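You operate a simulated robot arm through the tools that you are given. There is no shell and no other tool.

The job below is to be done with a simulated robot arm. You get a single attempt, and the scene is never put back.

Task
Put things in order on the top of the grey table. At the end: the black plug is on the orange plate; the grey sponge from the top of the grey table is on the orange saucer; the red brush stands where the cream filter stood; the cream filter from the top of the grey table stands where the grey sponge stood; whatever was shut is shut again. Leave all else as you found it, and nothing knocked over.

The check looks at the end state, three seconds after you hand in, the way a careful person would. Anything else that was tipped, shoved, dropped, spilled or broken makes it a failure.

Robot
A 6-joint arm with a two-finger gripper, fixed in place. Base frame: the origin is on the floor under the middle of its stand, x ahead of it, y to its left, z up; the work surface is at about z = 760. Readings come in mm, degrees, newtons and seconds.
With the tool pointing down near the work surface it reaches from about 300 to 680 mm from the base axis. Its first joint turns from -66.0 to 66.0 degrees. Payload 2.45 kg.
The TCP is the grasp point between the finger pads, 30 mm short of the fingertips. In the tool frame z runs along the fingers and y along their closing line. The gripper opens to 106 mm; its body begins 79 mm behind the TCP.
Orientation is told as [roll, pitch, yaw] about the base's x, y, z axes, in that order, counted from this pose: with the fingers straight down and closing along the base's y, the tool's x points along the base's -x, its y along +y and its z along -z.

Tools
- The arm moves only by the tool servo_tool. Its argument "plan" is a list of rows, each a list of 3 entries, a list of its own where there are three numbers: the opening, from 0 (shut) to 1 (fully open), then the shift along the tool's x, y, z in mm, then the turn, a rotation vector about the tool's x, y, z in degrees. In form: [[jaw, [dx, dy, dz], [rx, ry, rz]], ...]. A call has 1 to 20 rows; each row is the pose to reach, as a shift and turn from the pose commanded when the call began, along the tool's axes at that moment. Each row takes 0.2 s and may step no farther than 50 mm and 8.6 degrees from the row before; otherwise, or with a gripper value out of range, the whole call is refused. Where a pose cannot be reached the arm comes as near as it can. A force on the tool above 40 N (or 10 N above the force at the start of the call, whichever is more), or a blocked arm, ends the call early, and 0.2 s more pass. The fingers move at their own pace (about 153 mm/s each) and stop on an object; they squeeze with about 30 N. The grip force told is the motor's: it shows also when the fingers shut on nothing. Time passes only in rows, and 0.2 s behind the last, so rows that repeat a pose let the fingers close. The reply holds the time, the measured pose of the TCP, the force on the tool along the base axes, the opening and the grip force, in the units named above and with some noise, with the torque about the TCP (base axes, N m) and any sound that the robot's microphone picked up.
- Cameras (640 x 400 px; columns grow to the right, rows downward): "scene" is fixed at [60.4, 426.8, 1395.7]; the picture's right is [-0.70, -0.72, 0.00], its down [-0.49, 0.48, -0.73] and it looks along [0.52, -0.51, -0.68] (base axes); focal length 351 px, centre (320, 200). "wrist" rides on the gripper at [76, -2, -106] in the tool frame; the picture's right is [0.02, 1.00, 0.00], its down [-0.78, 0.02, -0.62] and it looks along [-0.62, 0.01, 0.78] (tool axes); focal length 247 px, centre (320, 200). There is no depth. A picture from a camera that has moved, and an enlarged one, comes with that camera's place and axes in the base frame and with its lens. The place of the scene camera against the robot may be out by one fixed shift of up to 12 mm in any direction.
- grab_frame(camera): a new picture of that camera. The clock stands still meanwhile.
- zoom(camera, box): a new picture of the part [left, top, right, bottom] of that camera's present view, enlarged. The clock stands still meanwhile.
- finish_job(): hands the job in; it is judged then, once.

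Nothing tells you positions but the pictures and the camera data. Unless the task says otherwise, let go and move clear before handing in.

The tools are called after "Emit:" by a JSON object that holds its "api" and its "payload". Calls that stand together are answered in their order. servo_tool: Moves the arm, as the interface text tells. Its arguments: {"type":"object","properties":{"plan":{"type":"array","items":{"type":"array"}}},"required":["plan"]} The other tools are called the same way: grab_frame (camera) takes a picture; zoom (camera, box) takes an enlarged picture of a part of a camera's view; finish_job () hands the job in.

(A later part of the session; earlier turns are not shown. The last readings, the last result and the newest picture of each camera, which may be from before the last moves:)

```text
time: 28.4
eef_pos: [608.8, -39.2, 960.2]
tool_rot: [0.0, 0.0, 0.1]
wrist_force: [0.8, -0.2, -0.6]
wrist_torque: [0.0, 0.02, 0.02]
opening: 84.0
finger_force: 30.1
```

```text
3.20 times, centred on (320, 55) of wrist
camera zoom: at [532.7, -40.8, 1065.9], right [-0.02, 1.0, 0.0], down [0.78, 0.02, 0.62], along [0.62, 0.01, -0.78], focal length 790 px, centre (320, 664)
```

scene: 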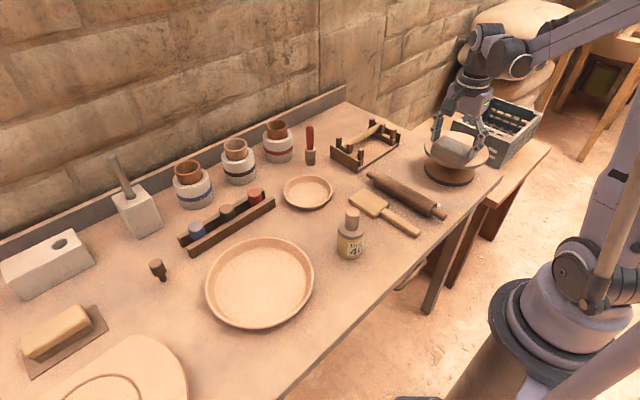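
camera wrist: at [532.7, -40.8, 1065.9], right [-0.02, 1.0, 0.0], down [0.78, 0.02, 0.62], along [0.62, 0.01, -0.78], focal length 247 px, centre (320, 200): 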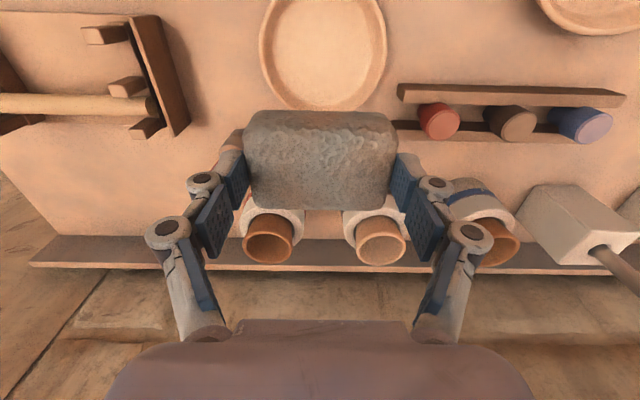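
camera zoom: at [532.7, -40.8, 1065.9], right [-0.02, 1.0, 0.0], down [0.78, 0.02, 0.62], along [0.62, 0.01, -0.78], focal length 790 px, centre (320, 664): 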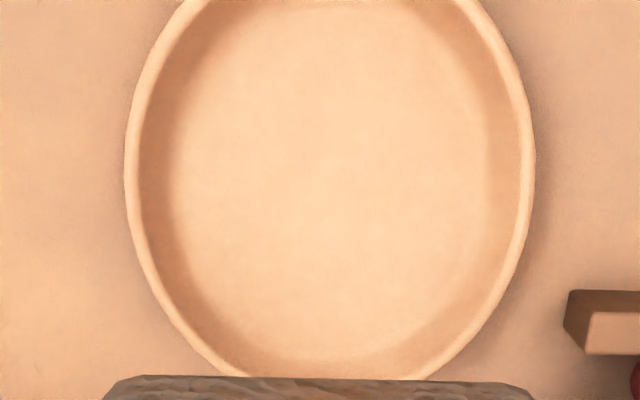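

Saucer centre measured at about (564.5, −38.4), outer diameter 125 mm. Moving back over it and lowering to just above.

Emit:
{"api": "servo_tool", "payload": {"plan": [[0, [25, 0.5, 0], [0, 0, 0]], [0, [46, 0.7, 10], [0, 0, 0]], [0, [46, 0.7, 40], [0, 0, 0]], [0, [46, 0.7, 75], [0, 0, 0]], [0, [46, 0.7, 105], [0, 0, 0]], [0, [46, 0.7, 128], [0, 0, 0]], [0, [46, 0.7, 128], [0, 0, 0]]]}}

Emit:
{"api": "grab_frame", "payload": {"camera": "scene"}}

Emit:
{"api": "grab_frame", "payload": {"camera": "wrist"}}

```text
time: 30.0
eef_pos: [563.2, -39.6, 831.7]
tool_rot: [0.0, 0.0, 0.1]
wrist_force: [1.6, -0.2, 11.7]
wrist_torque: [-0.5, 0.22, 0.05]
opening: 84.2
finger_force: 29.7
```

```text
taken
```

scene: 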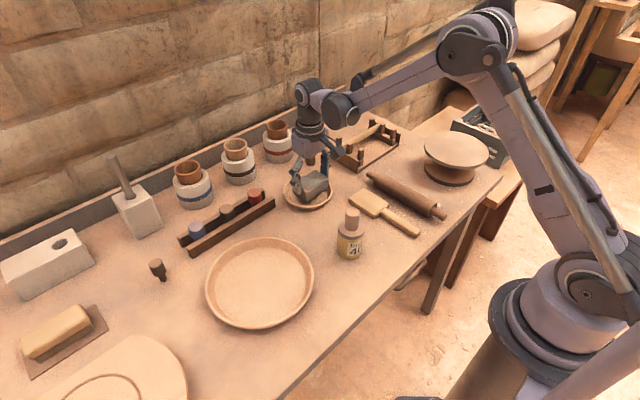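

```text
taken
camera wrist: at [486.8, -40.8, 937.9], right [-0.02, 1.0, 0.0], down [0.78, 0.02, 0.62], along [0.62, 0.01, -0.78], focal length 247 px, centre (320, 200)
```

wrist: 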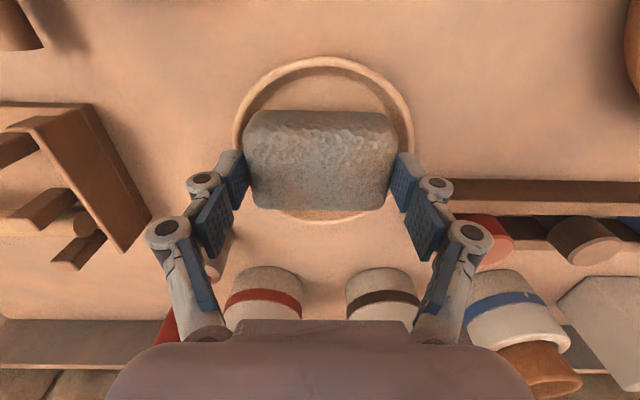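

There's already about 12 N upward on the tool, so something is touching. I'll look closely before going on.

Emit:
{"api": "zoom", "payload": {"camera": "scene", "box": [265, 140, 355, 220]}}

Emit:
{"api": "zoom", "payload": {"camera": "wrist", "box": [200, 40, 440, 240]}}

```text
5.00 times, centred on (310, 180) of scene
camera zoom: at [60.3, 426.8, 1395.7], right [-0.7, -0.72, 0.0], down [-0.49, 0.48, -0.73], along [0.52, -0.51, -0.68], focal length 1757 px, centre (370, 300)
```

zoom: 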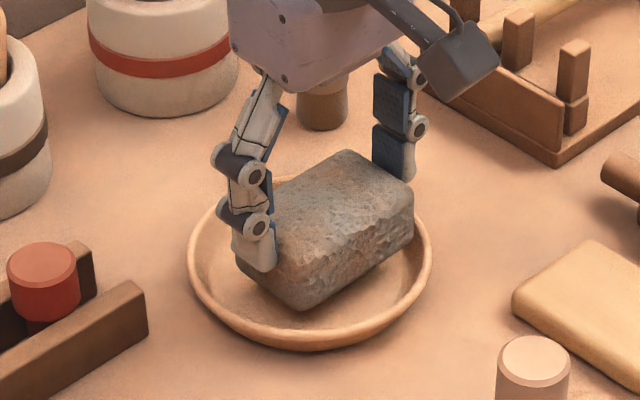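

```text
2.00 times, centred on (320, 140) of wrist
camera zoom: at [486.8, -40.8, 937.9], right [-0.02, 1.0, 0.0], down [0.78, 0.02, 0.62], along [0.62, 0.01, -0.78], focal length 494 px, centre (320, 320)
```

zoom: 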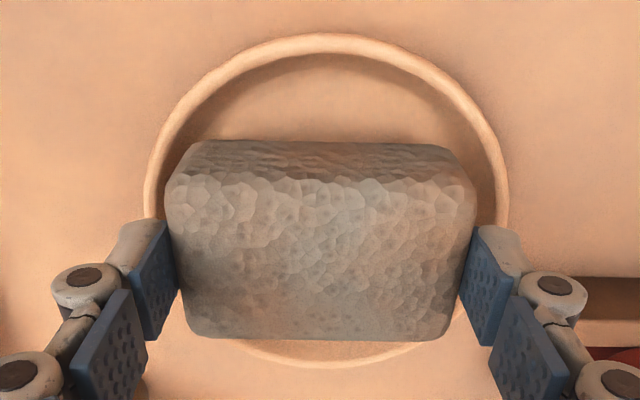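

The sponge sits inside the rim but one corner touches the saucer wall on the near-right side. I'll lift slightly, shift about 3 mm toward +x and +y, and lower in small steps.

Emit:
{"api": "servo_tool", "payload": {"plan": [[0, [0, 0, -8], [0, 0, 0]], [0, [-3.5, 3, -8], [0, 0, 0]], [0, [-3.5, 3, -4], [0, 0, 0]], [0, [-3.5, 3, -4], [0, 0, 0]]]}}

Emit:
{"api": "servo_tool", "payload": {"plan": [[0, [0, 0, 2], [0, 0, 0]], [0, [0, 0, 3], [0, 0, 0]], [0, [0, 0, 3], [0, 0, 0]]]}}

```text
time: 31.0
eef_pos: [566.1, -35.4, 836.3]
tool_rot: [0.0, 0.0, 0.0]
wrist_force: [0.7, -0.3, -0.4]
wrist_torque: [0.01, 0.0, -0.02]
opening: 83.5
finger_force: 29.9
```

```text
time: 31.8
eef_pos: [567.1, -36.9, 834.1]
tool_rot: [0.1, 0.0, 0.0]
wrist_force: [0.0, -0.1, -0.5]
wrist_torque: [-0.01, -0.01, -0.01]
opening: 83.6
finger_force: 30.0
```

Emit:
{"api": "servo_tool", "payload": {"plan": [[0, [0, 0, 2], [0, 0, 0]], [0, [0, 0, 3], [0, 0, 0]], [0, [0, 0, 3], [0, 0, 0]]]}}

Emit:
{"api": "zoom", "payload": {"camera": "scene", "box": [265, 140, 355, 220]}}

```text
time: 32.6
eef_pos: [568.2, -35.6, 830.2]
tool_rot: [0.0, -0.1, 0.0]
wrist_force: [-0.2, 0.3, -0.6]
wrist_torque: [0.01, -0.02, 0.04]
opening: 84.0
finger_force: 29.9
```

```text
5.00 times, centred on (310, 180) of scene
camera zoom: at [60.4, 426.8, 1395.7], right [-0.7, -0.72, 0.0], down [-0.49, 0.48, -0.73], along [0.52, -0.51, -0.68], focal length 1757 px, centre (370, 300)
```

zoom: 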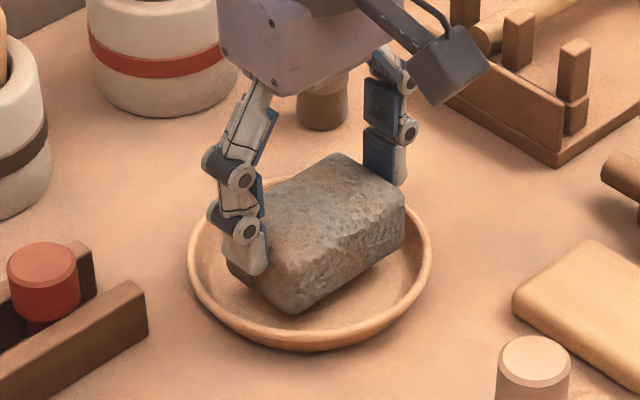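

Emit:
{"api": "servo_tool", "payload": {"plan": [[0, [0, 0, 2], [0, 0, 0]], [0, [0, 0, 4], [0, 0, 0]], [0, [0, 0, 4], [0, 0, 0]]]}}

Emit:
{"api": "servo_tool", "payload": {"plan": [[0, [0, 0, 2], [0, 0, 0]], [0, [0, 0, 3], [0, 0, 0]], [0, [0, 0, 3], [0, 0, 0]]]}}

```text
time: 33.4
eef_pos: [566.1, -37.0, 826.4]
tool_rot: [0.1, 0.0, 0.0]
wrist_force: [0.0, -1.5, 1.5]
wrist_torque: [0.0, -0.03, -0.02]
opening: 83.8
finger_force: 29.3
```

```text
time: 34.2
eef_pos: [567.4, -35.5, 823.5]
tool_rot: [0.1, -0.1, 0.0]
wrist_force: [6.9, -1.6, 12.7]
wrist_torque: [-0.06, 0.0, 0.01]
opening: 83.9
finger_force: 30.1
```

Light, central contact now: the sponge is on the saucer floor. I'll open slightly, rise, then open fully.

Emit:
{"api": "servo_tool", "payload": {"plan": [[0.86, [0, 0, 0], [0, 0, 0]], [0.88, [0, 0, 0], [0, 0, 0]], [0.88, [0, 0, -5], [0, 0, 0]], [0.9, [0, 0, -15], [0, 0, 0]], [0.95, [0, 0, -35], [0, 0, 0]], [1, [0, 0, -70], [0, 0, 0]], [1, [0, 0, -110], [0, 0, 0]], [1, [0, 0, -110], [0, 0, 0]]]}}

Emit:
{"api": "zoom", "payload": {"camera": "scene", "box": [265, 140, 355, 220]}}

Emit:
{"api": "grab_frame", "payload": {"camera": "wrist"}}

```text
time: 36.0
eef_pos: [568.2, -36.8, 933.5]
tool_rot: [0.1, 0.0, -0.1]
wrist_force: [0.3, 0.2, -1.0]
wrist_torque: [0.04, 0.02, 0.0]
opening: 106.3
finger_force: 0.0
```

```text
5.00 times, centred on (310, 180) of scene
camera zoom: at [60.4, 426.8, 1395.7], right [-0.7, -0.72, 0.0], down [-0.49, 0.48, -0.73], along [0.52, -0.51, -0.68], focal length 1757 px, centre (370, 300)
```

zoom: 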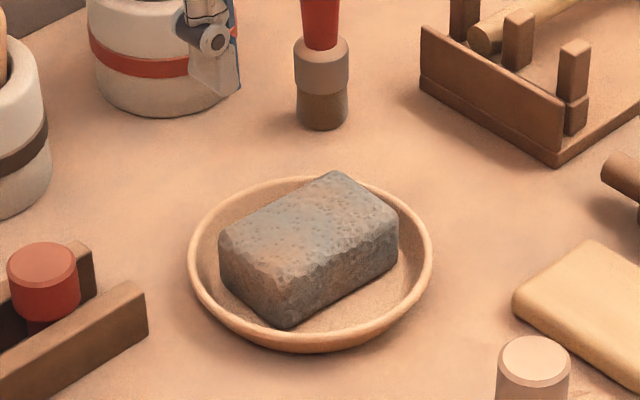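

```text
taken
camera wrist: at [490.6, -37.9, 1039.4], right [-0.02, 1.0, 0.0], down [0.78, 0.02, 0.62], along [0.62, 0.01, -0.78], focal length 247 px, centre (320, 200)
```

wrist: 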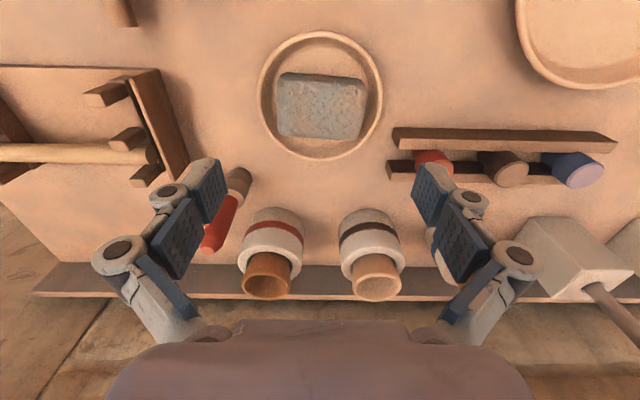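

The sponge is on the saucer. Next is the filter at about (374, 20), top near z 884; I'll hover over it with the fingers closing along x.

Emit:
{"api": "servo_tool", "payload": {"plan": [[1, [10, 3, -30], [0, 0, 8.2]], [1, [30, 9, -50], [0, 0, 16.4]], [1, [50, 15, -50], [0, 0, 24.6]], [1, [70, 21, -50], [0, 0, 32.8]], [1, [90, 27, -50], [0, 0, 41]], [1, [110, 33, -50], [0, 0, 49.2]], [1, [130, 39, -50], [0, 0, 57.4]], [1, [150, 45, -50], [0, 0, 65.6]], [1, [170, 50, -50], [0, 0, 73.8]], [1, [185, 54, -50], [0, 0, 82]], [1, [194, 57, -50], [0, 0, 90]], [1, [194, 57, -50], [0, 0, 90]]]}}

Emit:
{"api": "grab_frame", "payload": {"camera": "wrist"}}

Emit:
{"api": "zoom", "payload": {"camera": "wrist", "box": [230, 40, 410, 190]}}

```text
time: 38.6
eef_pos: [373.3, 21.3, 982.3]
tool_rot: [0.0, 0.0, -90.1]
wrist_force: [-0.1, 0.2, -0.2]
wrist_torque: [0.02, 0.01, 0.03]
opening: 106.3
finger_force: 0.1
```

```text
taken
camera wrist: at [371.3, 97.4, 1087.8], right [1.0, 0.02, 0.0], down [0.02, -0.78, 0.62], along [0.01, -0.62, -0.78], focal length 247 px, centre (320, 200)
```

wrist: 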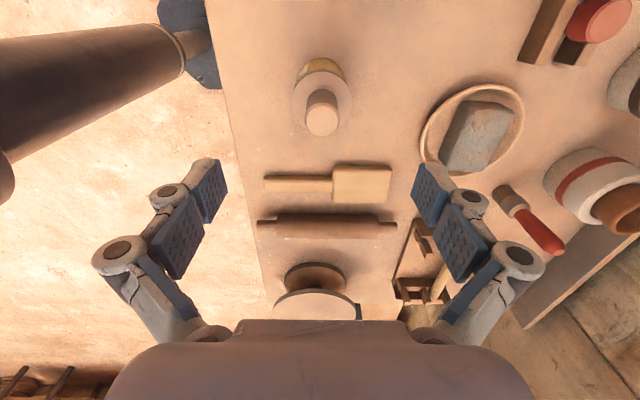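

```text
2.67 times, centred on (320, 115) of wrist
camera zoom: at [371.3, 97.4, 1087.8], right [1.0, 0.02, 0.0], down [0.02, -0.78, 0.62], along [0.01, -0.62, -0.78], focal length 659 px, centre (320, 427)
```

zoom: 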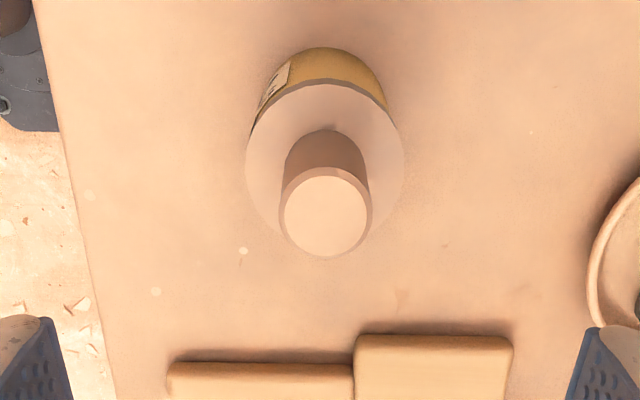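

Filter axis confirmed at (374, 20). Descending around its body, leaving room between the palm and its knob.

Emit:
{"api": "servo_tool", "payload": {"plan": [[1, [-1, 0.5, 40], [0, 0, 0]], [1, [-1, 0.5, 80], [0, 0, 0]], [1, [-1, 0.5, 115], [0, 0, 0]], [1, [-1, 0.5, 145], [0, 0, 0]], [1, [-1, 0.5, 163], [0, 0, 0]], [1, [-1, 0.5, 163], [0, 0, 0]]]}}

Emit:
{"api": "grab_frame", "payload": {"camera": "wrist"}}

Emit:
{"api": "zoom", "payload": {"camera": "scene", "box": [300, 170, 400, 270]}}

```text
time: 40.0
eef_pos: [374.1, 20.2, 819.4]
tool_rot: [0.0, -0.1, -90.0]
wrist_force: [-0.1, 0.4, 0.5]
wrist_torque: [-0.03, -0.02, 0.02]
opening: 106.1
finger_force: 0.0
```

```text
taken
camera wrist: at [371.9, 96.5, 925.8], right [1.0, 0.02, 0.0], down [0.02, -0.78, 0.62], along [0.01, -0.62, -0.78], focal length 247 px, centre (320, 200)
```

wrist: 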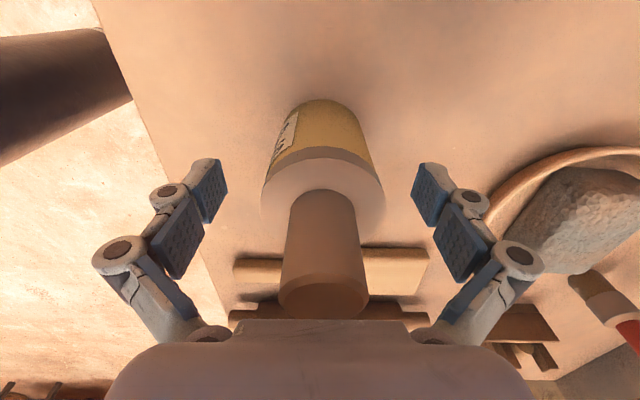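

```text
4.00 times, centred on (350, 220) of scene
camera zoom: at [60.4, 426.8, 1395.7], right [-0.7, -0.72, 0.0], down [-0.49, 0.48, -0.73], along [0.52, -0.51, -0.68], focal length 1405 px, centre (200, 120)
```

zoom: 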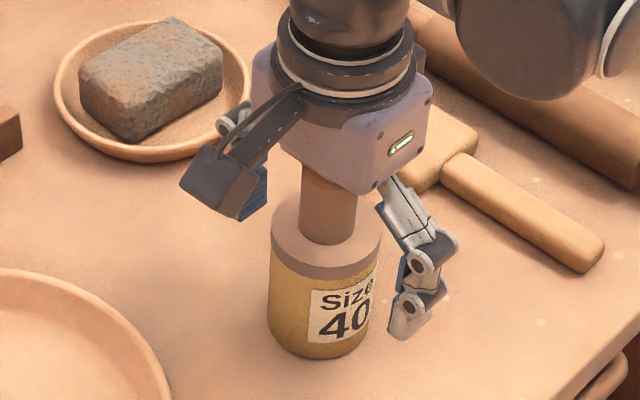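

No contact, well placed. Closing on the body.

Emit:
{"api": "servo_tool", "payload": {"plan": [[0, [0, 0, 0], [0, 0, 0]], [0, [0, 0, 0], [0, 0, 0]], [0, [0, 0, 0], [0, 0, 0]], [0, [0, 0, 0], [0, 0, 0]]]}}

Emit:
{"api": "grab_frame", "payload": {"camera": "wrist"}}

```text
time: 41.0
eef_pos: [373.9, 20.7, 820.0]
tool_rot: [0.0, 0.0, -90.0]
wrist_force: [1.5, 0.2, 8.6]
wrist_torque: [-0.06, -0.05, -0.02]
opening: 55.1
finger_force: 30.2
```

```text
taken
camera wrist: at [372.0, 96.5, 926.3], right [1.0, 0.02, 0.0], down [0.02, -0.78, 0.62], along [0.01, -0.62, -0.78], focal length 247 px, centre (320, 200)
```

wrist: 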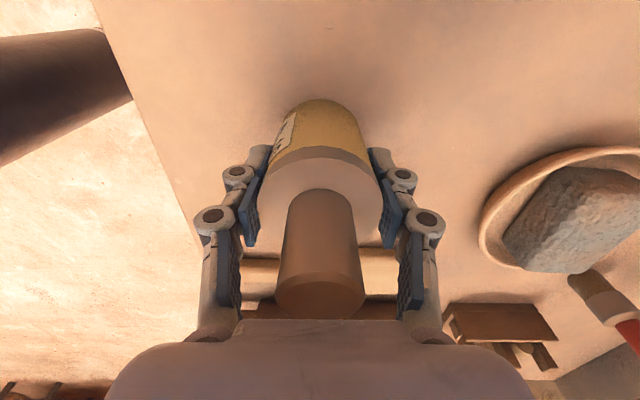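

Held at 55 mm across. Lifting and carrying it to the sponge's old place at (329, −275).

Emit:
{"api": "servo_tool", "payload": {"plan": [[0, [0, 0, -10], [0, 0, 0]], [0, [0, 0, -40], [0, 0, 0]], [0, [0, 0, -85], [0, 0, 0]], [0, [-20, -3, -125], [0, 0, 0]], [0, [-60, -9, -130], [0, 0, 0]], [0, [-100, -15, -130], [0, 0, 0]], [0, [-140, -21, -130], [0, 0, 0]], [0, [-180, -27, -130], [0, 0, 0]], [0, [-220, -33, -130], [0, 0, 0]], [0, [-260, -39, -130], [0, 0, 0]], [0, [-294.5, -44.7, -130], [0, 0, 0]], [0, [-294.5, -44.7, -130], [0, 0, 0]]]}}

Emit:
{"api": "grab_frame", "payload": {"camera": "wrist"}}

Emit:
{"api": "grab_frame", "payload": {"camera": "scene"}}

```text
time: 43.6
eef_pos: [328.7, -276.3, 948.6]
tool_rot: [0.0, 0.0, -90.0]
wrist_force: [0.1, 0.0, -1.0]
wrist_torque: [0.0, 0.02, 0.01]
opening: 55.4
finger_force: 29.6
```

```text
taken
camera wrist: at [326.6, -199.4, 1054.6], right [1.0, 0.02, 0.0], down [0.02, -0.78, 0.62], along [0.01, -0.62, -0.78], focal length 247 px, centre (320, 200)
```

wrist: 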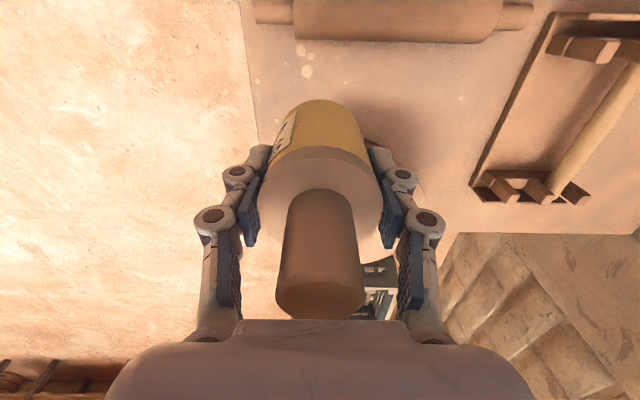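

```text
taken
```

scene: 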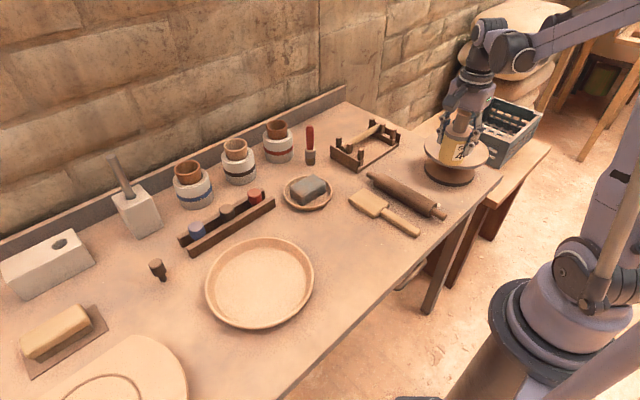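

Emit:
{"api": "servo_tool", "payload": {"plan": [[0, [1, 0, 40], [0, 0, 0]], [0, [1, 0, 80], [0, 0, 0]], [0, [1, 0, 110], [0, 0, 0]], [0, [1, 0, 124], [0, 0, 0]], [0, [1, 0, 124], [0, 0, 0]]]}}

Emit:
{"api": "grab_frame", "payload": {"camera": "wrist"}}

Emit:
{"api": "zoom", "payload": {"camera": "scene", "box": [400, 120, 500, 220]}}

```text
time: 44.8
eef_pos: [328.2, -274.4, 825.0]
tool_rot: [0.0, 0.0, -90.1]
wrist_force: [1.1, 0.0, -0.2]
wrist_torque: [-0.01, -0.02, -0.02]
opening: 55.1
finger_force: 29.7
```

```text
taken
camera wrist: at [326.4, -197.7, 930.8], right [1.0, 0.02, 0.0], down [0.02, -0.78, 0.62], along [0.01, -0.62, -0.78], focal length 247 px, centre (320, 200)
```

wrist: 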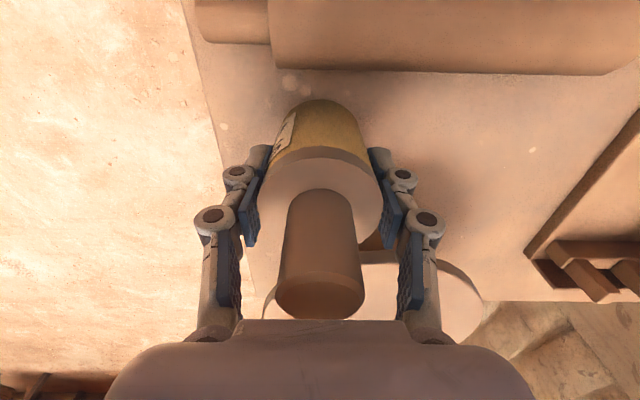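

```text
4.00 times, centred on (450, 170) of scene
camera zoom: at [60.4, 426.8, 1395.7], right [-0.7, -0.72, 0.0], down [-0.49, 0.48, -0.73], along [0.52, -0.51, -0.68], focal length 1405 px, centre (-200, 320)
```

zoom: 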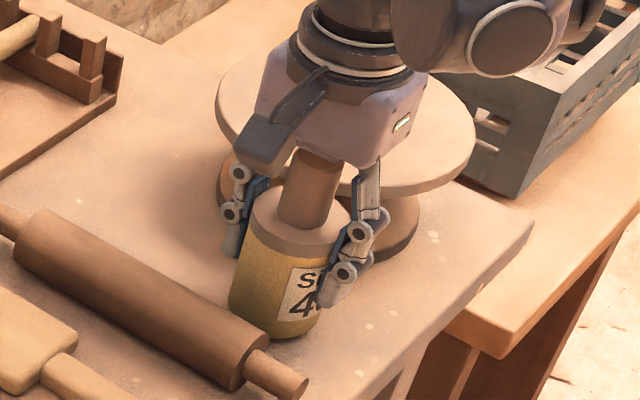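

Emit:
{"api": "servo_tool", "payload": {"plan": [[0, [0, 0, 2], [0, 0, 0]], [0, [0, 0, 4], [0, 0, 0]], [0, [0, 0, 5], [0, 0, 0]], [0, [0, 0, 5], [0, 0, 0]]]}}

```text
time: 45.8
eef_pos: [329.8, -274.1, 820.3]
tool_rot: [0.0, 0.0, -90.1]
wrist_force: [-0.3, 0.2, -0.5]
wrist_torque: [-0.02, 0.0, 0.02]
opening: 54.9
finger_force: 30.3
```

Emit:
{"api": "servo_tool", "payload": {"plan": [[0, [0, 0, 1], [0, 0, 0]], [0, [0, 0, 1.5], [0, 0, 0]], [0, [0, 0, 1.5], [0, 0, 0]]]}}

```text
time: 46.6
eef_pos: [328.8, -273.7, 819.1]
tool_rot: [0.0, 0.0, -90.0]
wrist_force: [1.1, 1.2, 24.1]
wrist_torque: [0.02, -0.04, -0.02]
opening: 55.4
finger_force: 29.3
```

It's seated on the table. Opening and rising straight up.

Emit:
{"api": "servo_tool", "payload": {"plan": [[0.4, [0, 0, -0.7], [0, 0, 0]], [0.7, [0, 0, -0.7], [0, 0, 0]], [1, [0, 0, -0.7], [0, 0, 0]], [1, [0, 0, -0.7], [0, 0, 0]], [1, [0, 0, -25], [0, 0, 0]], [1, [0, 0, -60], [0, 0, 0]], [1, [0, 0, -100], [0, 0, 0]], [1, [0, 0, -145], [0, 0, 0]], [1, [0, 0, -170], [0, 0, 0]], [1, [0, 0, -170], [0, 0, 0]]]}}

Emit:
{"api": "zoom", "payload": {"camera": "scene", "box": [400, 120, 500, 220]}}

Emit:
{"api": "grab_frame", "payload": {"camera": "wrist"}}

```text
time: 48.8
eef_pos: [328.5, -274.2, 988.0]
tool_rot: [-0.1, 0.0, -90.0]
wrist_force: [1.0, -0.2, 0.0]
wrist_torque: [-0.01, 0.01, 0.0]
opening: 106.0
finger_force: 0.2
```

```text
4.00 times, centred on (450, 170) of scene
camera zoom: at [60.4, 426.8, 1395.7], right [-0.7, -0.72, 0.0], down [-0.49, 0.48, -0.73], along [0.52, -0.51, -0.68], focal length 1405 px, centre (-200, 320)
```

zoom: 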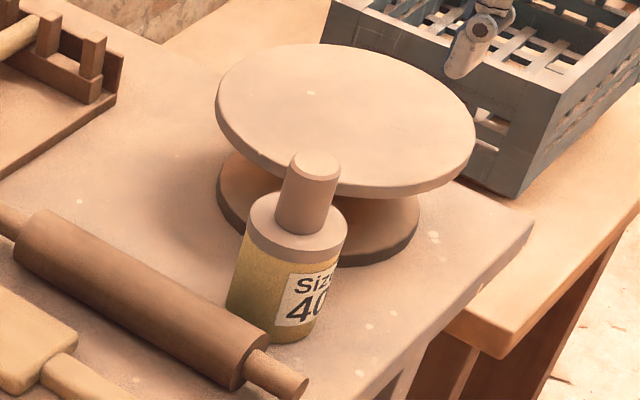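

```text
taken
camera wrist: at [327.1, -197.4, 1094.5], right [1.0, 0.02, 0.0], down [0.02, -0.78, 0.62], along [0.01, -0.62, -0.78], focal length 247 px, centre (320, 200)
```

wrist: 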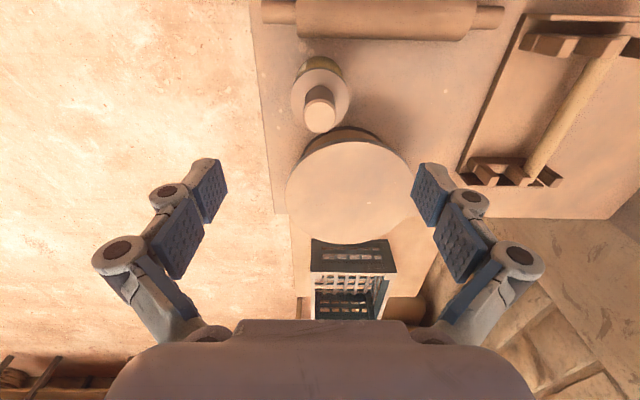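

The filter now stands where the sponge was. Next is the brush at roughly (676, −141); I'll approach from the near side at partial opening so the frame and jar aren't touched.

Emit:
{"api": "servo_tool", "payload": {"plan": [[1, [12, 25, 0], [0, 0, -8.2]], [1, [24, 50, 0], [0, 0, -16.4]], [1, [36, 75, 0], [0, 0, -24.6]], [1, [48, 99, 0], [0, 0, -32.8]], [1, [61, 124, 0], [0, 0, -41]], [0.9, [73, 149, 0], [0, 0, -49.2]], [0.8, [85, 173, 10], [0, 0, -57.4]], [0.7, [97, 198, 20], [0, 0, -65.6]], [0.6, [109, 223, 30], [0, 0, -73.8]], [0.6, [121, 247, 45], [0, 0, -82]], [0.6, [133, 271.5, 58], [0, 0, -90]], [0.6, [133, 271.5, 58], [0, 0, -90]]]}}

Emit:
{"api": "grab_frame", "payload": {"camera": "wrist"}}

Emit:
{"api": "zoom", "payload": {"camera": "wrist", "box": [230, 120, 410, 320]}}

```text
time: 51.4
eef_pos: [600.7, -140.9, 929.9]
tool_rot: [0.0, -0.1, 0.2]
wrist_force: [-0.3, -0.2, -0.1]
wrist_torque: [0.0, -0.01, 0.02]
opening: 63.5
finger_force: 0.0
```

```text
taken
camera wrist: at [523.7, -142.7, 1036.3], right [-0.02, 1.0, 0.0], down [0.78, 0.02, 0.62], along [0.62, 0.01, -0.78], focal length 247 px, centre (320, 200)
```

wrist: 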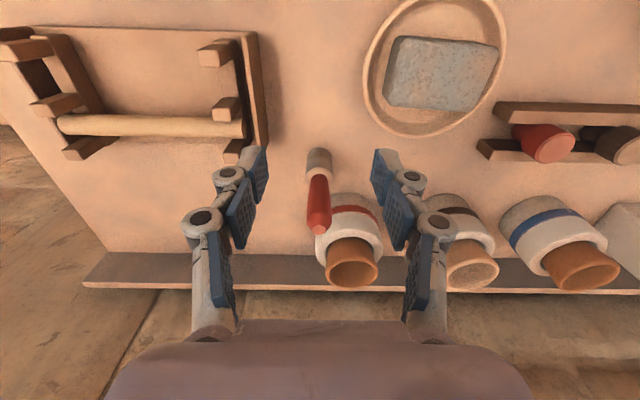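

```text
2.00 times, centred on (320, 220) of wrist
camera zoom: at [523.7, -142.7, 1036.3], right [-0.02, 1.0, 0.0], down [0.78, 0.02, 0.62], along [0.62, 0.01, -0.78], focal length 494 px, centre (320, 160)
```

zoom: 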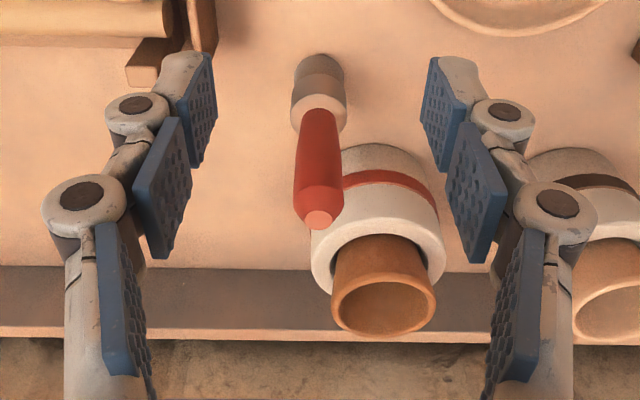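

Brush axis is at about (675, −140). Lowering beside it, then moving forward so the fingers pass on both sides of the handle.

Emit:
{"api": "servo_tool", "payload": {"plan": [[0.6, [0, 1, 30], [0, 0, 0]], [0.6, [0, 1, 60], [0, 0, 0]], [0.6, [0, 1, 77], [0, 0, 0]], [0.6, [-25, 1, 77], [0, 0, 0]], [0.6, [-50, 1, 77], [0, 0, 0]], [0.6, [-65, 1, 77], [0, 0, 0]], [0.6, [-74.5, 1, 77], [0, 0, 0]], [0.6, [-74.5, 1, 77], [0, 0, 0]]]}}

Emit:
{"api": "grab_frame", "payload": {"camera": "wrist"}}

Emit:
{"api": "zoom", "payload": {"camera": "scene", "box": [260, 90, 370, 190]}}

```text
time: 53.2
eef_pos: [674.8, -139.7, 853.5]
tool_rot: [0.0, -0.1, 0.0]
wrist_force: [0.0, -0.3, 0.8]
wrist_torque: [-0.05, 0.0, -0.01]
opening: 63.4
finger_force: 0.1
```

```text
taken
camera wrist: at [597.9, -141.3, 959.5], right [-0.02, 1.0, 0.0], down [0.78, 0.02, 0.62], along [0.62, 0.01, -0.78], focal length 247 px, centre (320, 200)
```

wrist: 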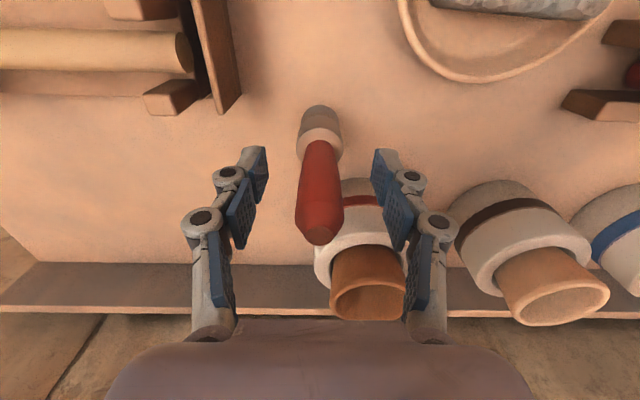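

```text
4.00 times, centred on (315, 140) of scene
camera zoom: at [60.4, 426.8, 1395.7], right [-0.7, -0.72, 0.0], down [-0.49, 0.48, -0.73], along [0.52, -0.51, -0.68], focal length 1405 px, centre (340, 440)
```

zoom: 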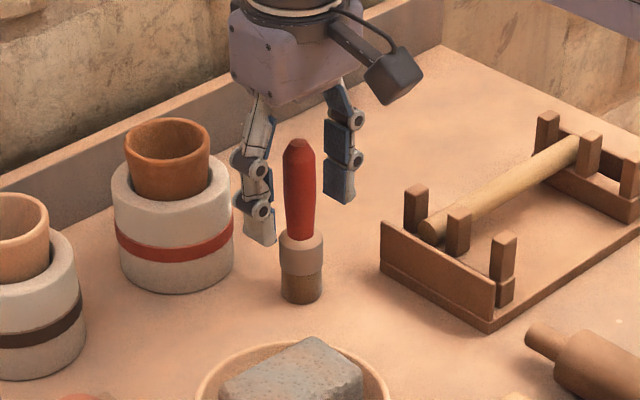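

The handle is centred between the fingers. Closing.

Emit:
{"api": "servo_tool", "payload": {"plan": [[0.3, [0, 0, 0], [0, 0, 0]], [0, [0, 0, 0], [0, 0, 0]], [0, [0, 0, 0], [0, 0, 0]], [0, [0, 0, 0], [0, 0, 0]]]}}

Emit:
{"api": "grab_frame", "payload": {"camera": "wrist"}}

Emit:
{"api": "zoom", "payload": {"camera": "scene", "box": [260, 90, 370, 190]}}

```text
time: 54.2
eef_pos: [675.7, -139.6, 853.5]
tool_rot: [0.0, 0.1, 0.0]
wrist_force: [0.0, -0.9, 0.5]
wrist_torque: [0.04, -0.06, -0.02]
opening: 20.3
finger_force: 30.2
```

```text
taken
camera wrist: at [597.8, -141.4, 959.6], right [-0.02, 1.0, 0.0], down [0.78, 0.02, 0.62], along [0.62, 0.01, -0.78], focal length 247 px, centre (320, 200)
```

wrist: 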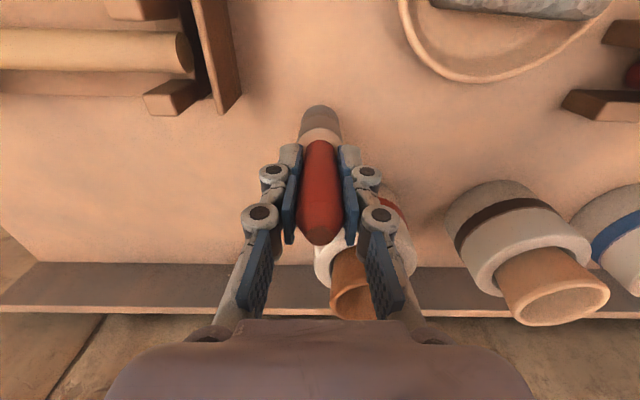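

```text
4.00 times, centred on (315, 140) of scene
camera zoom: at [60.4, 426.8, 1395.7], right [-0.7, -0.72, 0.0], down [-0.49, 0.48, -0.73], along [0.52, -0.51, -0.68], focal length 1405 px, centre (340, 440)
```

zoom: 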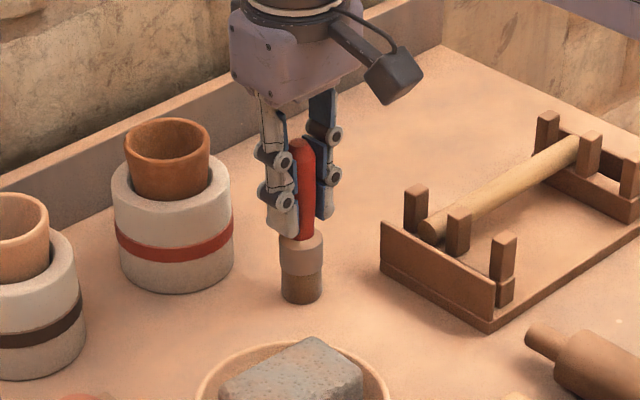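

Gripped. Lifting clear and carrying the brush to where the filter stood, (374, 20).

Emit:
{"api": "servo_tool", "payload": {"plan": [[0, [0, 0, -8], [0, 0, 0]], [0, [0, 0, -25], [0, 0, 0]], [0, [20, 0, -55], [0, 0, 0]], [0, [50, 0, -90], [0, 0, 0]], [0, [88, 8, -110], [0, 0, 0]], [0, [124, 36, -110], [0, 0, 0]], [0, [160, 64, -110], [0, 0, 0]], [0, [196, 92, -110], [0, 0, 0]], [0, [232, 118, -110], [0, 0, 0]], [0, [268, 142, -110], [0, 0, 0]], [0, [301.5, 160, -110], [0, 0, 0]], [0, [301.5, 160, -110], [0, 0, 0]]]}}

Emit:
{"api": "grab_frame", "payload": {"camera": "wrist"}}

Emit:
{"api": "grab_frame", "payload": {"camera": "scene"}}

```text
time: 56.8
eef_pos: [372.5, 19.8, 963.5]
tool_rot: [0.0, 0.0, 0.0]
wrist_force: [0.0, -1.0, -0.2]
wrist_torque: [0.01, 0.04, 0.0]
opening: 20.6
finger_force: 30.2
```

```text
taken
camera wrist: at [295.8, 19.0, 1069.0], right [-0.02, 1.0, 0.0], down [0.78, 0.02, 0.62], along [0.62, 0.01, -0.78], focal length 247 px, centre (320, 200)
```

wrist: 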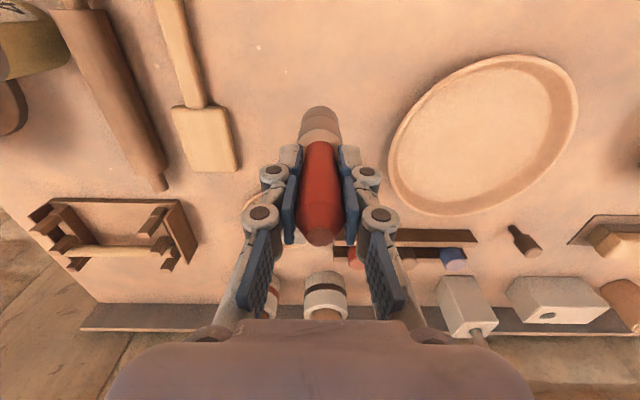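

```text
taken
```

scene: 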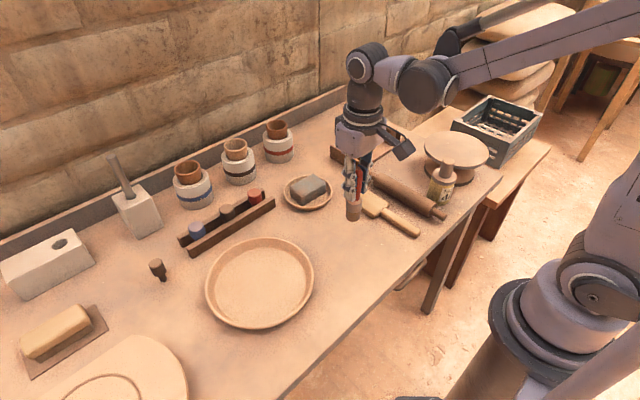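

Emit:
{"api": "servo_tool", "payload": {"plan": [[0, [0, 0, 35], [0, 0, 0]], [0, [0, 0, 70], [0, 0, 0]], [0, [0, 0, 95], [0, 0, 0]], [0, [0, 0, 106], [0, 0, 0]], [0, [0, 0, 106], [0, 0, 0]]]}}

Emit:
{"api": "servo_tool", "payload": {"plan": [[0, [0, 0, 1.5], [0, 0, 0]], [0, [0, 0, 3], [0, 0, 0]], [0, [0, 0, 3], [0, 0, 0]]]}}

Emit:
{"api": "zoom", "payload": {"camera": "scene", "box": [300, 170, 400, 270]}}

```text
time: 58.0
eef_pos: [373.5, 21.6, 856.5]
tool_rot: [0.0, 0.1, 0.0]
wrist_force: [-0.2, 0.2, -0.7]
wrist_torque: [0.02, 0.0, 0.0]
opening: 20.7
finger_force: 30.8
```

```text
time: 58.8
eef_pos: [372.6, 21.3, 854.2]
tool_rot: [0.0, 0.0, 0.1]
wrist_force: [-0.2, -0.5, -0.5]
wrist_torque: [0.0, -0.01, 0.01]
opening: 20.7
finger_force: 29.4
```

```text
4.00 times, centred on (350, 220) of scene
camera zoom: at [60.4, 426.8, 1395.7], right [-0.7, -0.72, 0.0], down [-0.49, 0.48, -0.73], along [0.52, -0.51, -0.68], focal length 1405 px, centre (200, 120)
```

zoom: 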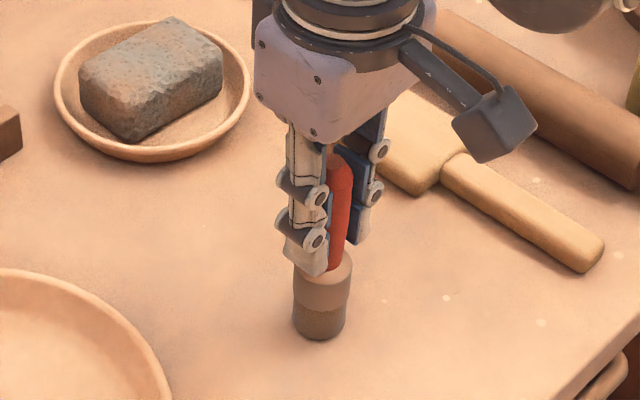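

Emit:
{"api": "servo_tool", "payload": {"plan": [[0, [0, 0, 0.7], [0, 0, 0]], [0, [0, 0, 1.2], [0, 0, 0]], [0, [0, 0, 1.2], [0, 0, 0]]]}}

```text
time: 59.6
eef_pos: [374.1, 20.3, 854.0]
tool_rot: [0.0, 0.0, -0.1]
wrist_force: [0.3, 0.0, -0.1]
wrist_torque: [-0.05, 0.0, 0.02]
opening: 20.6
finger_force: 30.1
```

Emit:
{"api": "servo_tool", "payload": {"plan": [[0, [0, 0, 0.7], [0, 0, 0]], [0, [0, 0, 1.2], [0, 0, 0]], [0, [0, 0, 1.2], [0, 0, 0]]]}}

```text
time: 60.4
eef_pos: [372.7, 20.5, 852.4]
tool_rot: [-0.1, 0.1, 0.0]
wrist_force: [0.7, 0.0, 27.7]
wrist_torque: [-0.02, -0.04, -0.06]
opening: 20.5
finger_force: 30.1
```

Seated. Easing off slightly, opening, and rising straight up.

Emit:
{"api": "servo_tool", "payload": {"plan": [[0, [0, 0, -0.9], [0, 0, 0]], [0.3, [0, 0, -0.9], [0, 0, 0]], [0.6, [0, 0, -0.9], [0, 0, 0]], [0.7, [0, 0, -0.9], [0, 0, 0]], [0.7, [0, 0, -20], [0, 0, 0]], [0.7, [0, 0, -55], [0, 0, 0]], [0.8, [0, 0, -95], [0, 0, 0]], [0.9, [0, 0, -130], [0, 0, 0]], [1, [0, 0, -150], [0, 0, 0]], [1, [0, 0, -150], [0, 0, 0]]]}}

Emit:
{"api": "grab_frame", "payload": {"camera": "scene"}}

Emit:
{"api": "zoom", "payload": {"camera": "scene", "box": [300, 170, 400, 270]}}

Emit:
{"api": "grab_frame", "payload": {"camera": "wrist"}}

```text
time: 62.6
eef_pos: [372.0, 19.8, 1003.4]
tool_rot: [0.0, 0.0, 0.0]
wrist_force: [0.0, 0.0, -0.1]
wrist_torque: [0.0, -0.02, 0.01]
opening: 106.1
finger_force: 0.1
```

```text
taken
```

scene: 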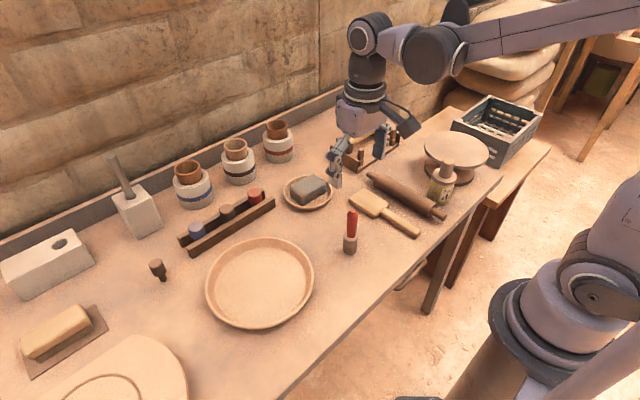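

```text
4.00 times, centred on (350, 220) of scene
camera zoom: at [60.4, 426.8, 1395.7], right [-0.7, -0.72, 0.0], down [-0.49, 0.48, -0.73], along [0.52, -0.51, -0.68], focal length 1405 px, centre (200, 120)
```

zoom: 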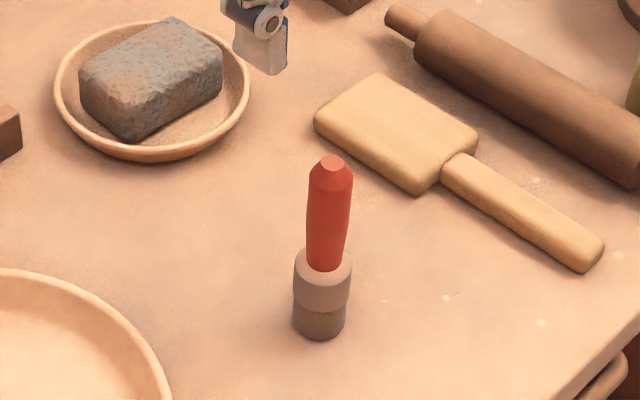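

```text
taken
camera wrist: at [295.9, 18.9, 1108.7], right [-0.02, 1.0, 0.0], down [0.78, 0.02, 0.62], along [0.62, 0.01, -0.78], focal length 247 px, centre (320, 200)
```

wrist: 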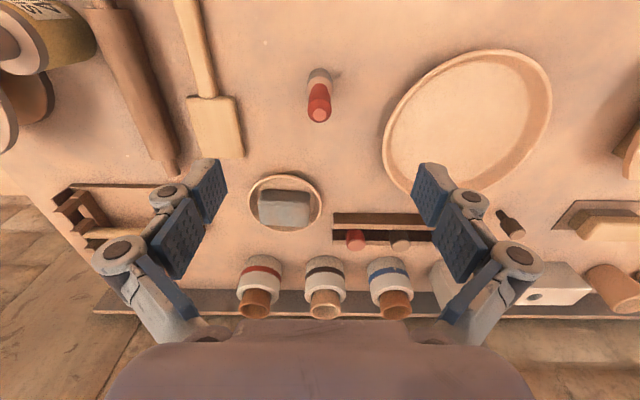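

The brush now stands where the filter stood, and everything else looks undisturbed. Next I'll approach the free-standing black plug near (593, 359).

Emit:
{"api": "servo_tool", "payload": {"plan": [[1, [-16, 38, 0], [0, 0, 0]], [1, [-33, 76, 0], [0, 0, 0]], [1, [-49, 114, 0], [0, 0, 0]], [1, [-66, 151, 10], [0, 0, 0]], [1, [-82, 189, 20], [0, 0, 0]], [0.8, [-99, 226, 35], [0, 0, 0]], [0.6, [-115, 264, 50], [0, 0, 0]], [0.55, [-132, 302, 62], [0, 0, 0]], [0.55, [-148, 339, 73], [0, 0, 0]], [0.55, [-148, 339, 73], [0, 0, 0]]]}}

Emit:
{"api": "grab_frame", "payload": {"camera": "wrist"}}

Emit:
{"api": "zoom", "payload": {"camera": "wrist", "box": [270, 150, 370, 250]}}

```text
time: 64.8
eef_pos: [522.5, 358.9, 930.0]
tool_rot: [-0.1, 0.0, 0.0]
wrist_force: [0.3, 0.3, -0.4]
wrist_torque: [-0.02, -0.02, 0.0]
opening: 58.3
finger_force: 0.0
```

```text
taken
camera wrist: at [445.3, 357.9, 1035.2], right [-0.02, 1.0, 0.0], down [0.78, 0.02, 0.62], along [0.62, 0.01, -0.78], focal length 247 px, centre (320, 200)
```

wrist: 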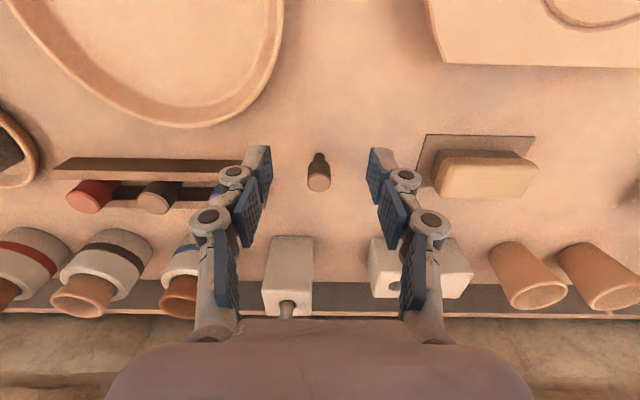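

```text
4.00 times, centred on (320, 200) of wrist
camera zoom: at [445.3, 357.9, 1035.2], right [-0.02, 1.0, 0.0], down [0.78, 0.02, 0.62], along [0.62, 0.01, -0.78], focal length 988 px, centre (320, 200)
```

zoom: 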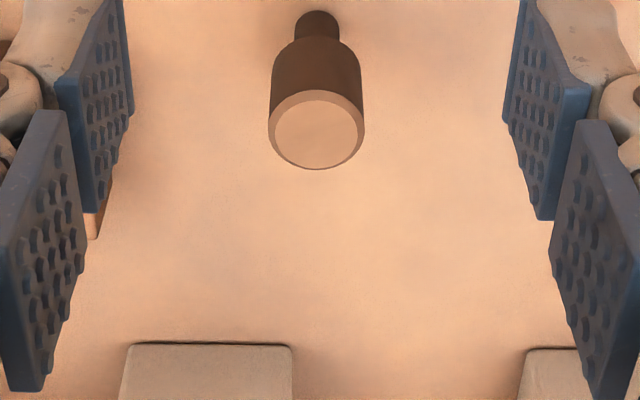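

Emit:
{"api": "zoom", "payload": {"camera": "wrist", "box": [50, 140, 250, 265]}}

Emit:
{"api": "zoom", "payload": {"camera": "wrist", "box": [130, 170, 190, 220]}}

Emit:
{"api": "zoom", "payload": {"camera": "wrist", "box": [290, 145, 350, 195]}}

Emit:
{"api": "zoom", "payload": {"camera": "wrist", "box": [60, 130, 360, 260]}}

```text
3.20 times, centred on (150, 202) of wrist
camera zoom: at [445.3, 357.9, 1035.2], right [-0.02, 1.0, 0.0], down [0.78, 0.02, 0.62], along [0.62, 0.01, -0.78], focal length 790 px, centre (864, 192)
```

zoom: 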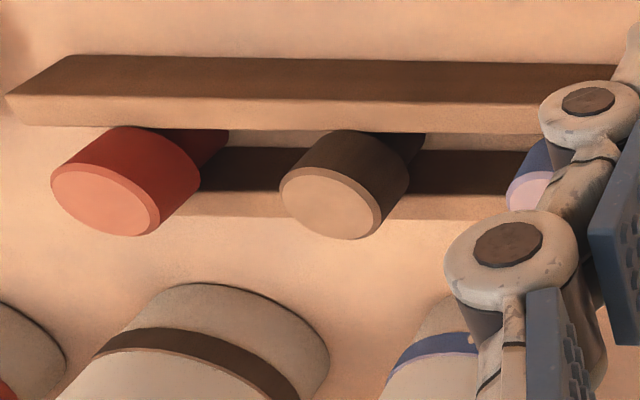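

```text
8.00 times, centred on (160, 195) of wrist
camera zoom: at [445.3, 357.9, 1035.2], right [-0.02, 1.0, 0.0], down [0.78, 0.02, 0.62], along [0.62, 0.01, -0.78], focal length 1976 px, centre (1600, 240)
```

zoom: 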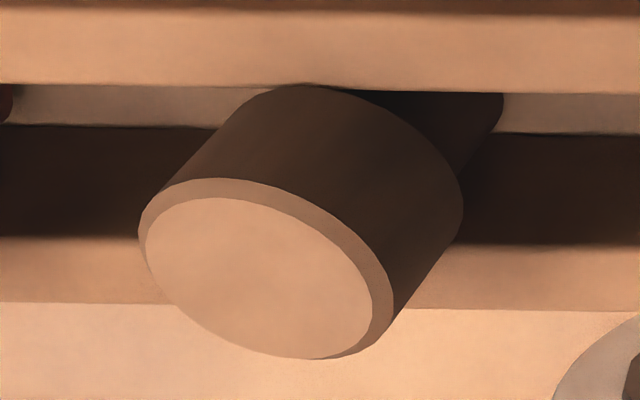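

```text
8.00 times, centred on (320, 170) of wrist
camera zoom: at [445.3, 357.9, 1035.2], right [-0.02, 1.0, 0.0], down [0.78, 0.02, 0.62], along [0.62, 0.01, -0.78], focal length 1976 px, centre (320, 440)
```

zoom: 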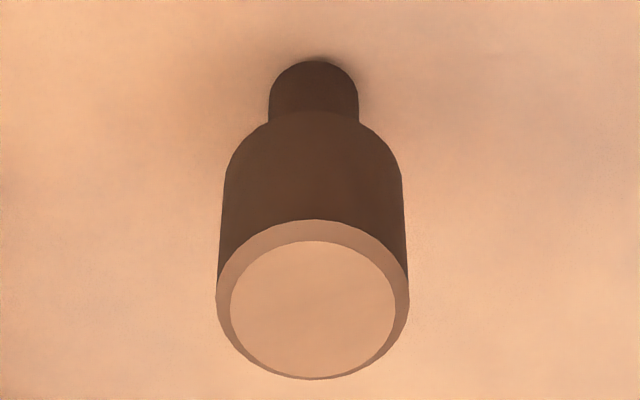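

```text
2.13 times, centred on (210, 195) of wrist
camera zoom: at [445.3, 357.9, 1035.2], right [-0.02, 1.0, 0.0], down [0.78, 0.02, 0.62], along [0.62, 0.01, -0.78], focal length 527 px, centre (555, 211)
```

zoom: 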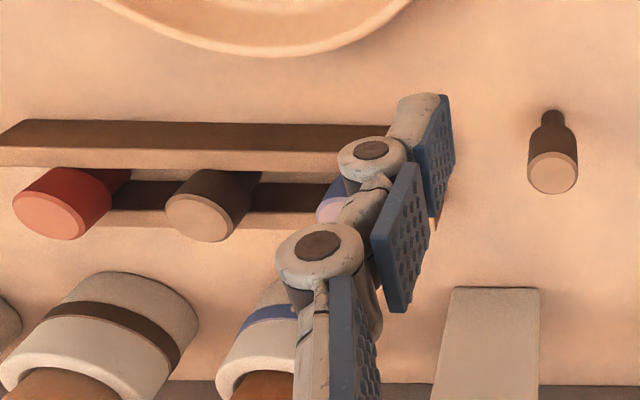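

Both dark plugs share the colour of the robot's own black hinge discs in this light, so black is right. I'll lower beside the free-standing plug and move in around its head.

Emit:
{"api": "servo_tool", "payload": {"plan": [[0.55, [0, 0, 35], [0, 0, 0]], [0.55, [0, 0, 70], [0, 0, 0]], [0.55, [0, 0, 105], [0, 0, 0]], [0.55, [-25, 0, 105], [0, 0, 0]], [0.55, [-50, 0, 105], [0, 0, 0]], [0.55, [-70, 0, 105], [0, 0, 0]], [0.55, [-70, 0, 105], [0, 0, 0]]]}}

Emit:
{"api": "grab_frame", "payload": {"camera": "wrist"}}

Emit:
{"api": "zoom", "payload": {"camera": "scene", "box": [110, 220, 210, 310]}}

```text
time: 66.4
eef_pos: [591.5, 359.5, 824.9]
tool_rot: [0.1, 0.0, -0.1]
wrist_force: [0.5, 0.2, -0.3]
wrist_torque: [-0.01, 0.0, 0.02]
opening: 58.1
finger_force: 0.1
```

```text
taken
camera wrist: at [514.7, 357.3, 930.4], right [-0.02, 1.0, 0.0], down [0.78, 0.02, 0.62], along [0.62, 0.01, -0.78], focal length 247 px, centre (320, 200)
```

wrist: 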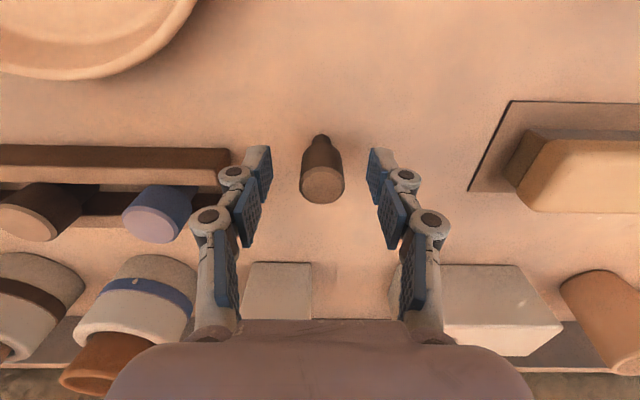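

```text
4.44 times, centred on (160, 265) of scene
camera zoom: at [60.4, 426.7, 1395.7], right [-0.7, -0.72, 0.0], down [-0.49, 0.48, -0.73], along [0.52, -0.51, -0.68], focal length 1562 px, centre (1031, -89)
```

zoom: 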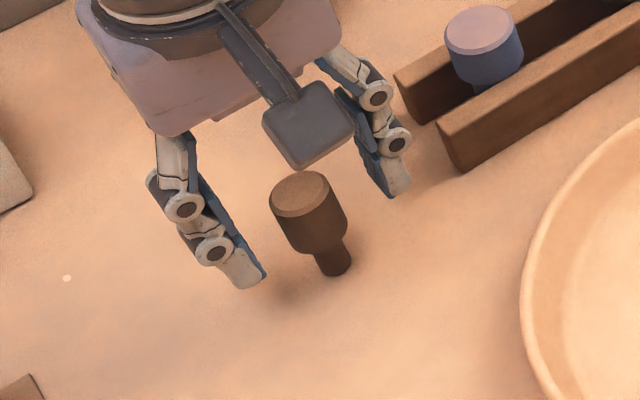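

Emit:
{"api": "servo_tool", "payload": {"plan": [[0.3, [0, 0, 0], [0, 0, 0]], [0, [0, 0, 0], [0, 0, 0]], [0, [0, 0, 0], [0, 0, 0]], [0, [0, 0, 0], [0, 0, 0]]]}}

Emit:
{"api": "servo_tool", "payload": {"plan": [[0, [0, 0, -3], [0, 0, 0]], [0, [0, 0, -8], [0, 0, 0]], [0, [0, 0, -8], [0, 0, 0]]]}}

Emit:
{"api": "grab_frame", "payload": {"camera": "wrist"}}

Emit:
{"api": "zoom", "payload": {"camera": "scene", "box": [110, 220, 210, 310]}}

```text
time: 67.4
eef_pos: [590.4, 357.3, 823.9]
tool_rot: [0.1, 0.0, 0.0]
wrist_force: [-0.5, 1.3, 0.3]
wrist_torque: [0.03, -0.01, 0.01]
opening: 24.4
finger_force: 29.7
```

```text
time: 68.2
eef_pos: [591.1, 359.3, 832.7]
tool_rot: [-0.1, 0.0, 0.0]
wrist_force: [0.0, 0.6, -0.8]
wrist_torque: [-0.01, 0.01, 0.02]
opening: 24.5
finger_force: 29.5
```

```text
taken
camera wrist: at [514.5, 357.7, 938.6], right [-0.02, 1.0, 0.0], down [0.78, 0.02, 0.62], along [0.62, 0.01, -0.78], focal length 247 px, centre (320, 200)
```

wrist: 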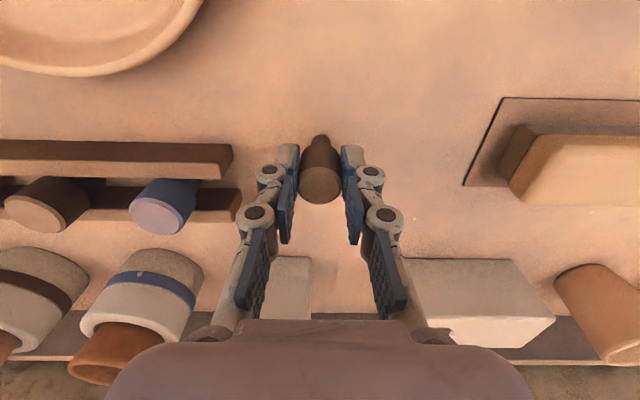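

```text
4.44 times, centred on (160, 265) of scene
camera zoom: at [60.4, 426.8, 1395.7], right [-0.7, -0.72, 0.0], down [-0.49, 0.48, -0.73], along [0.52, -0.51, -0.68], focal length 1562 px, centre (1031, -89)
```

zoom: 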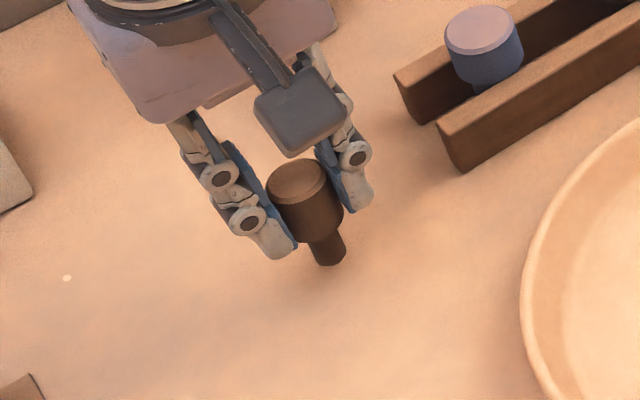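

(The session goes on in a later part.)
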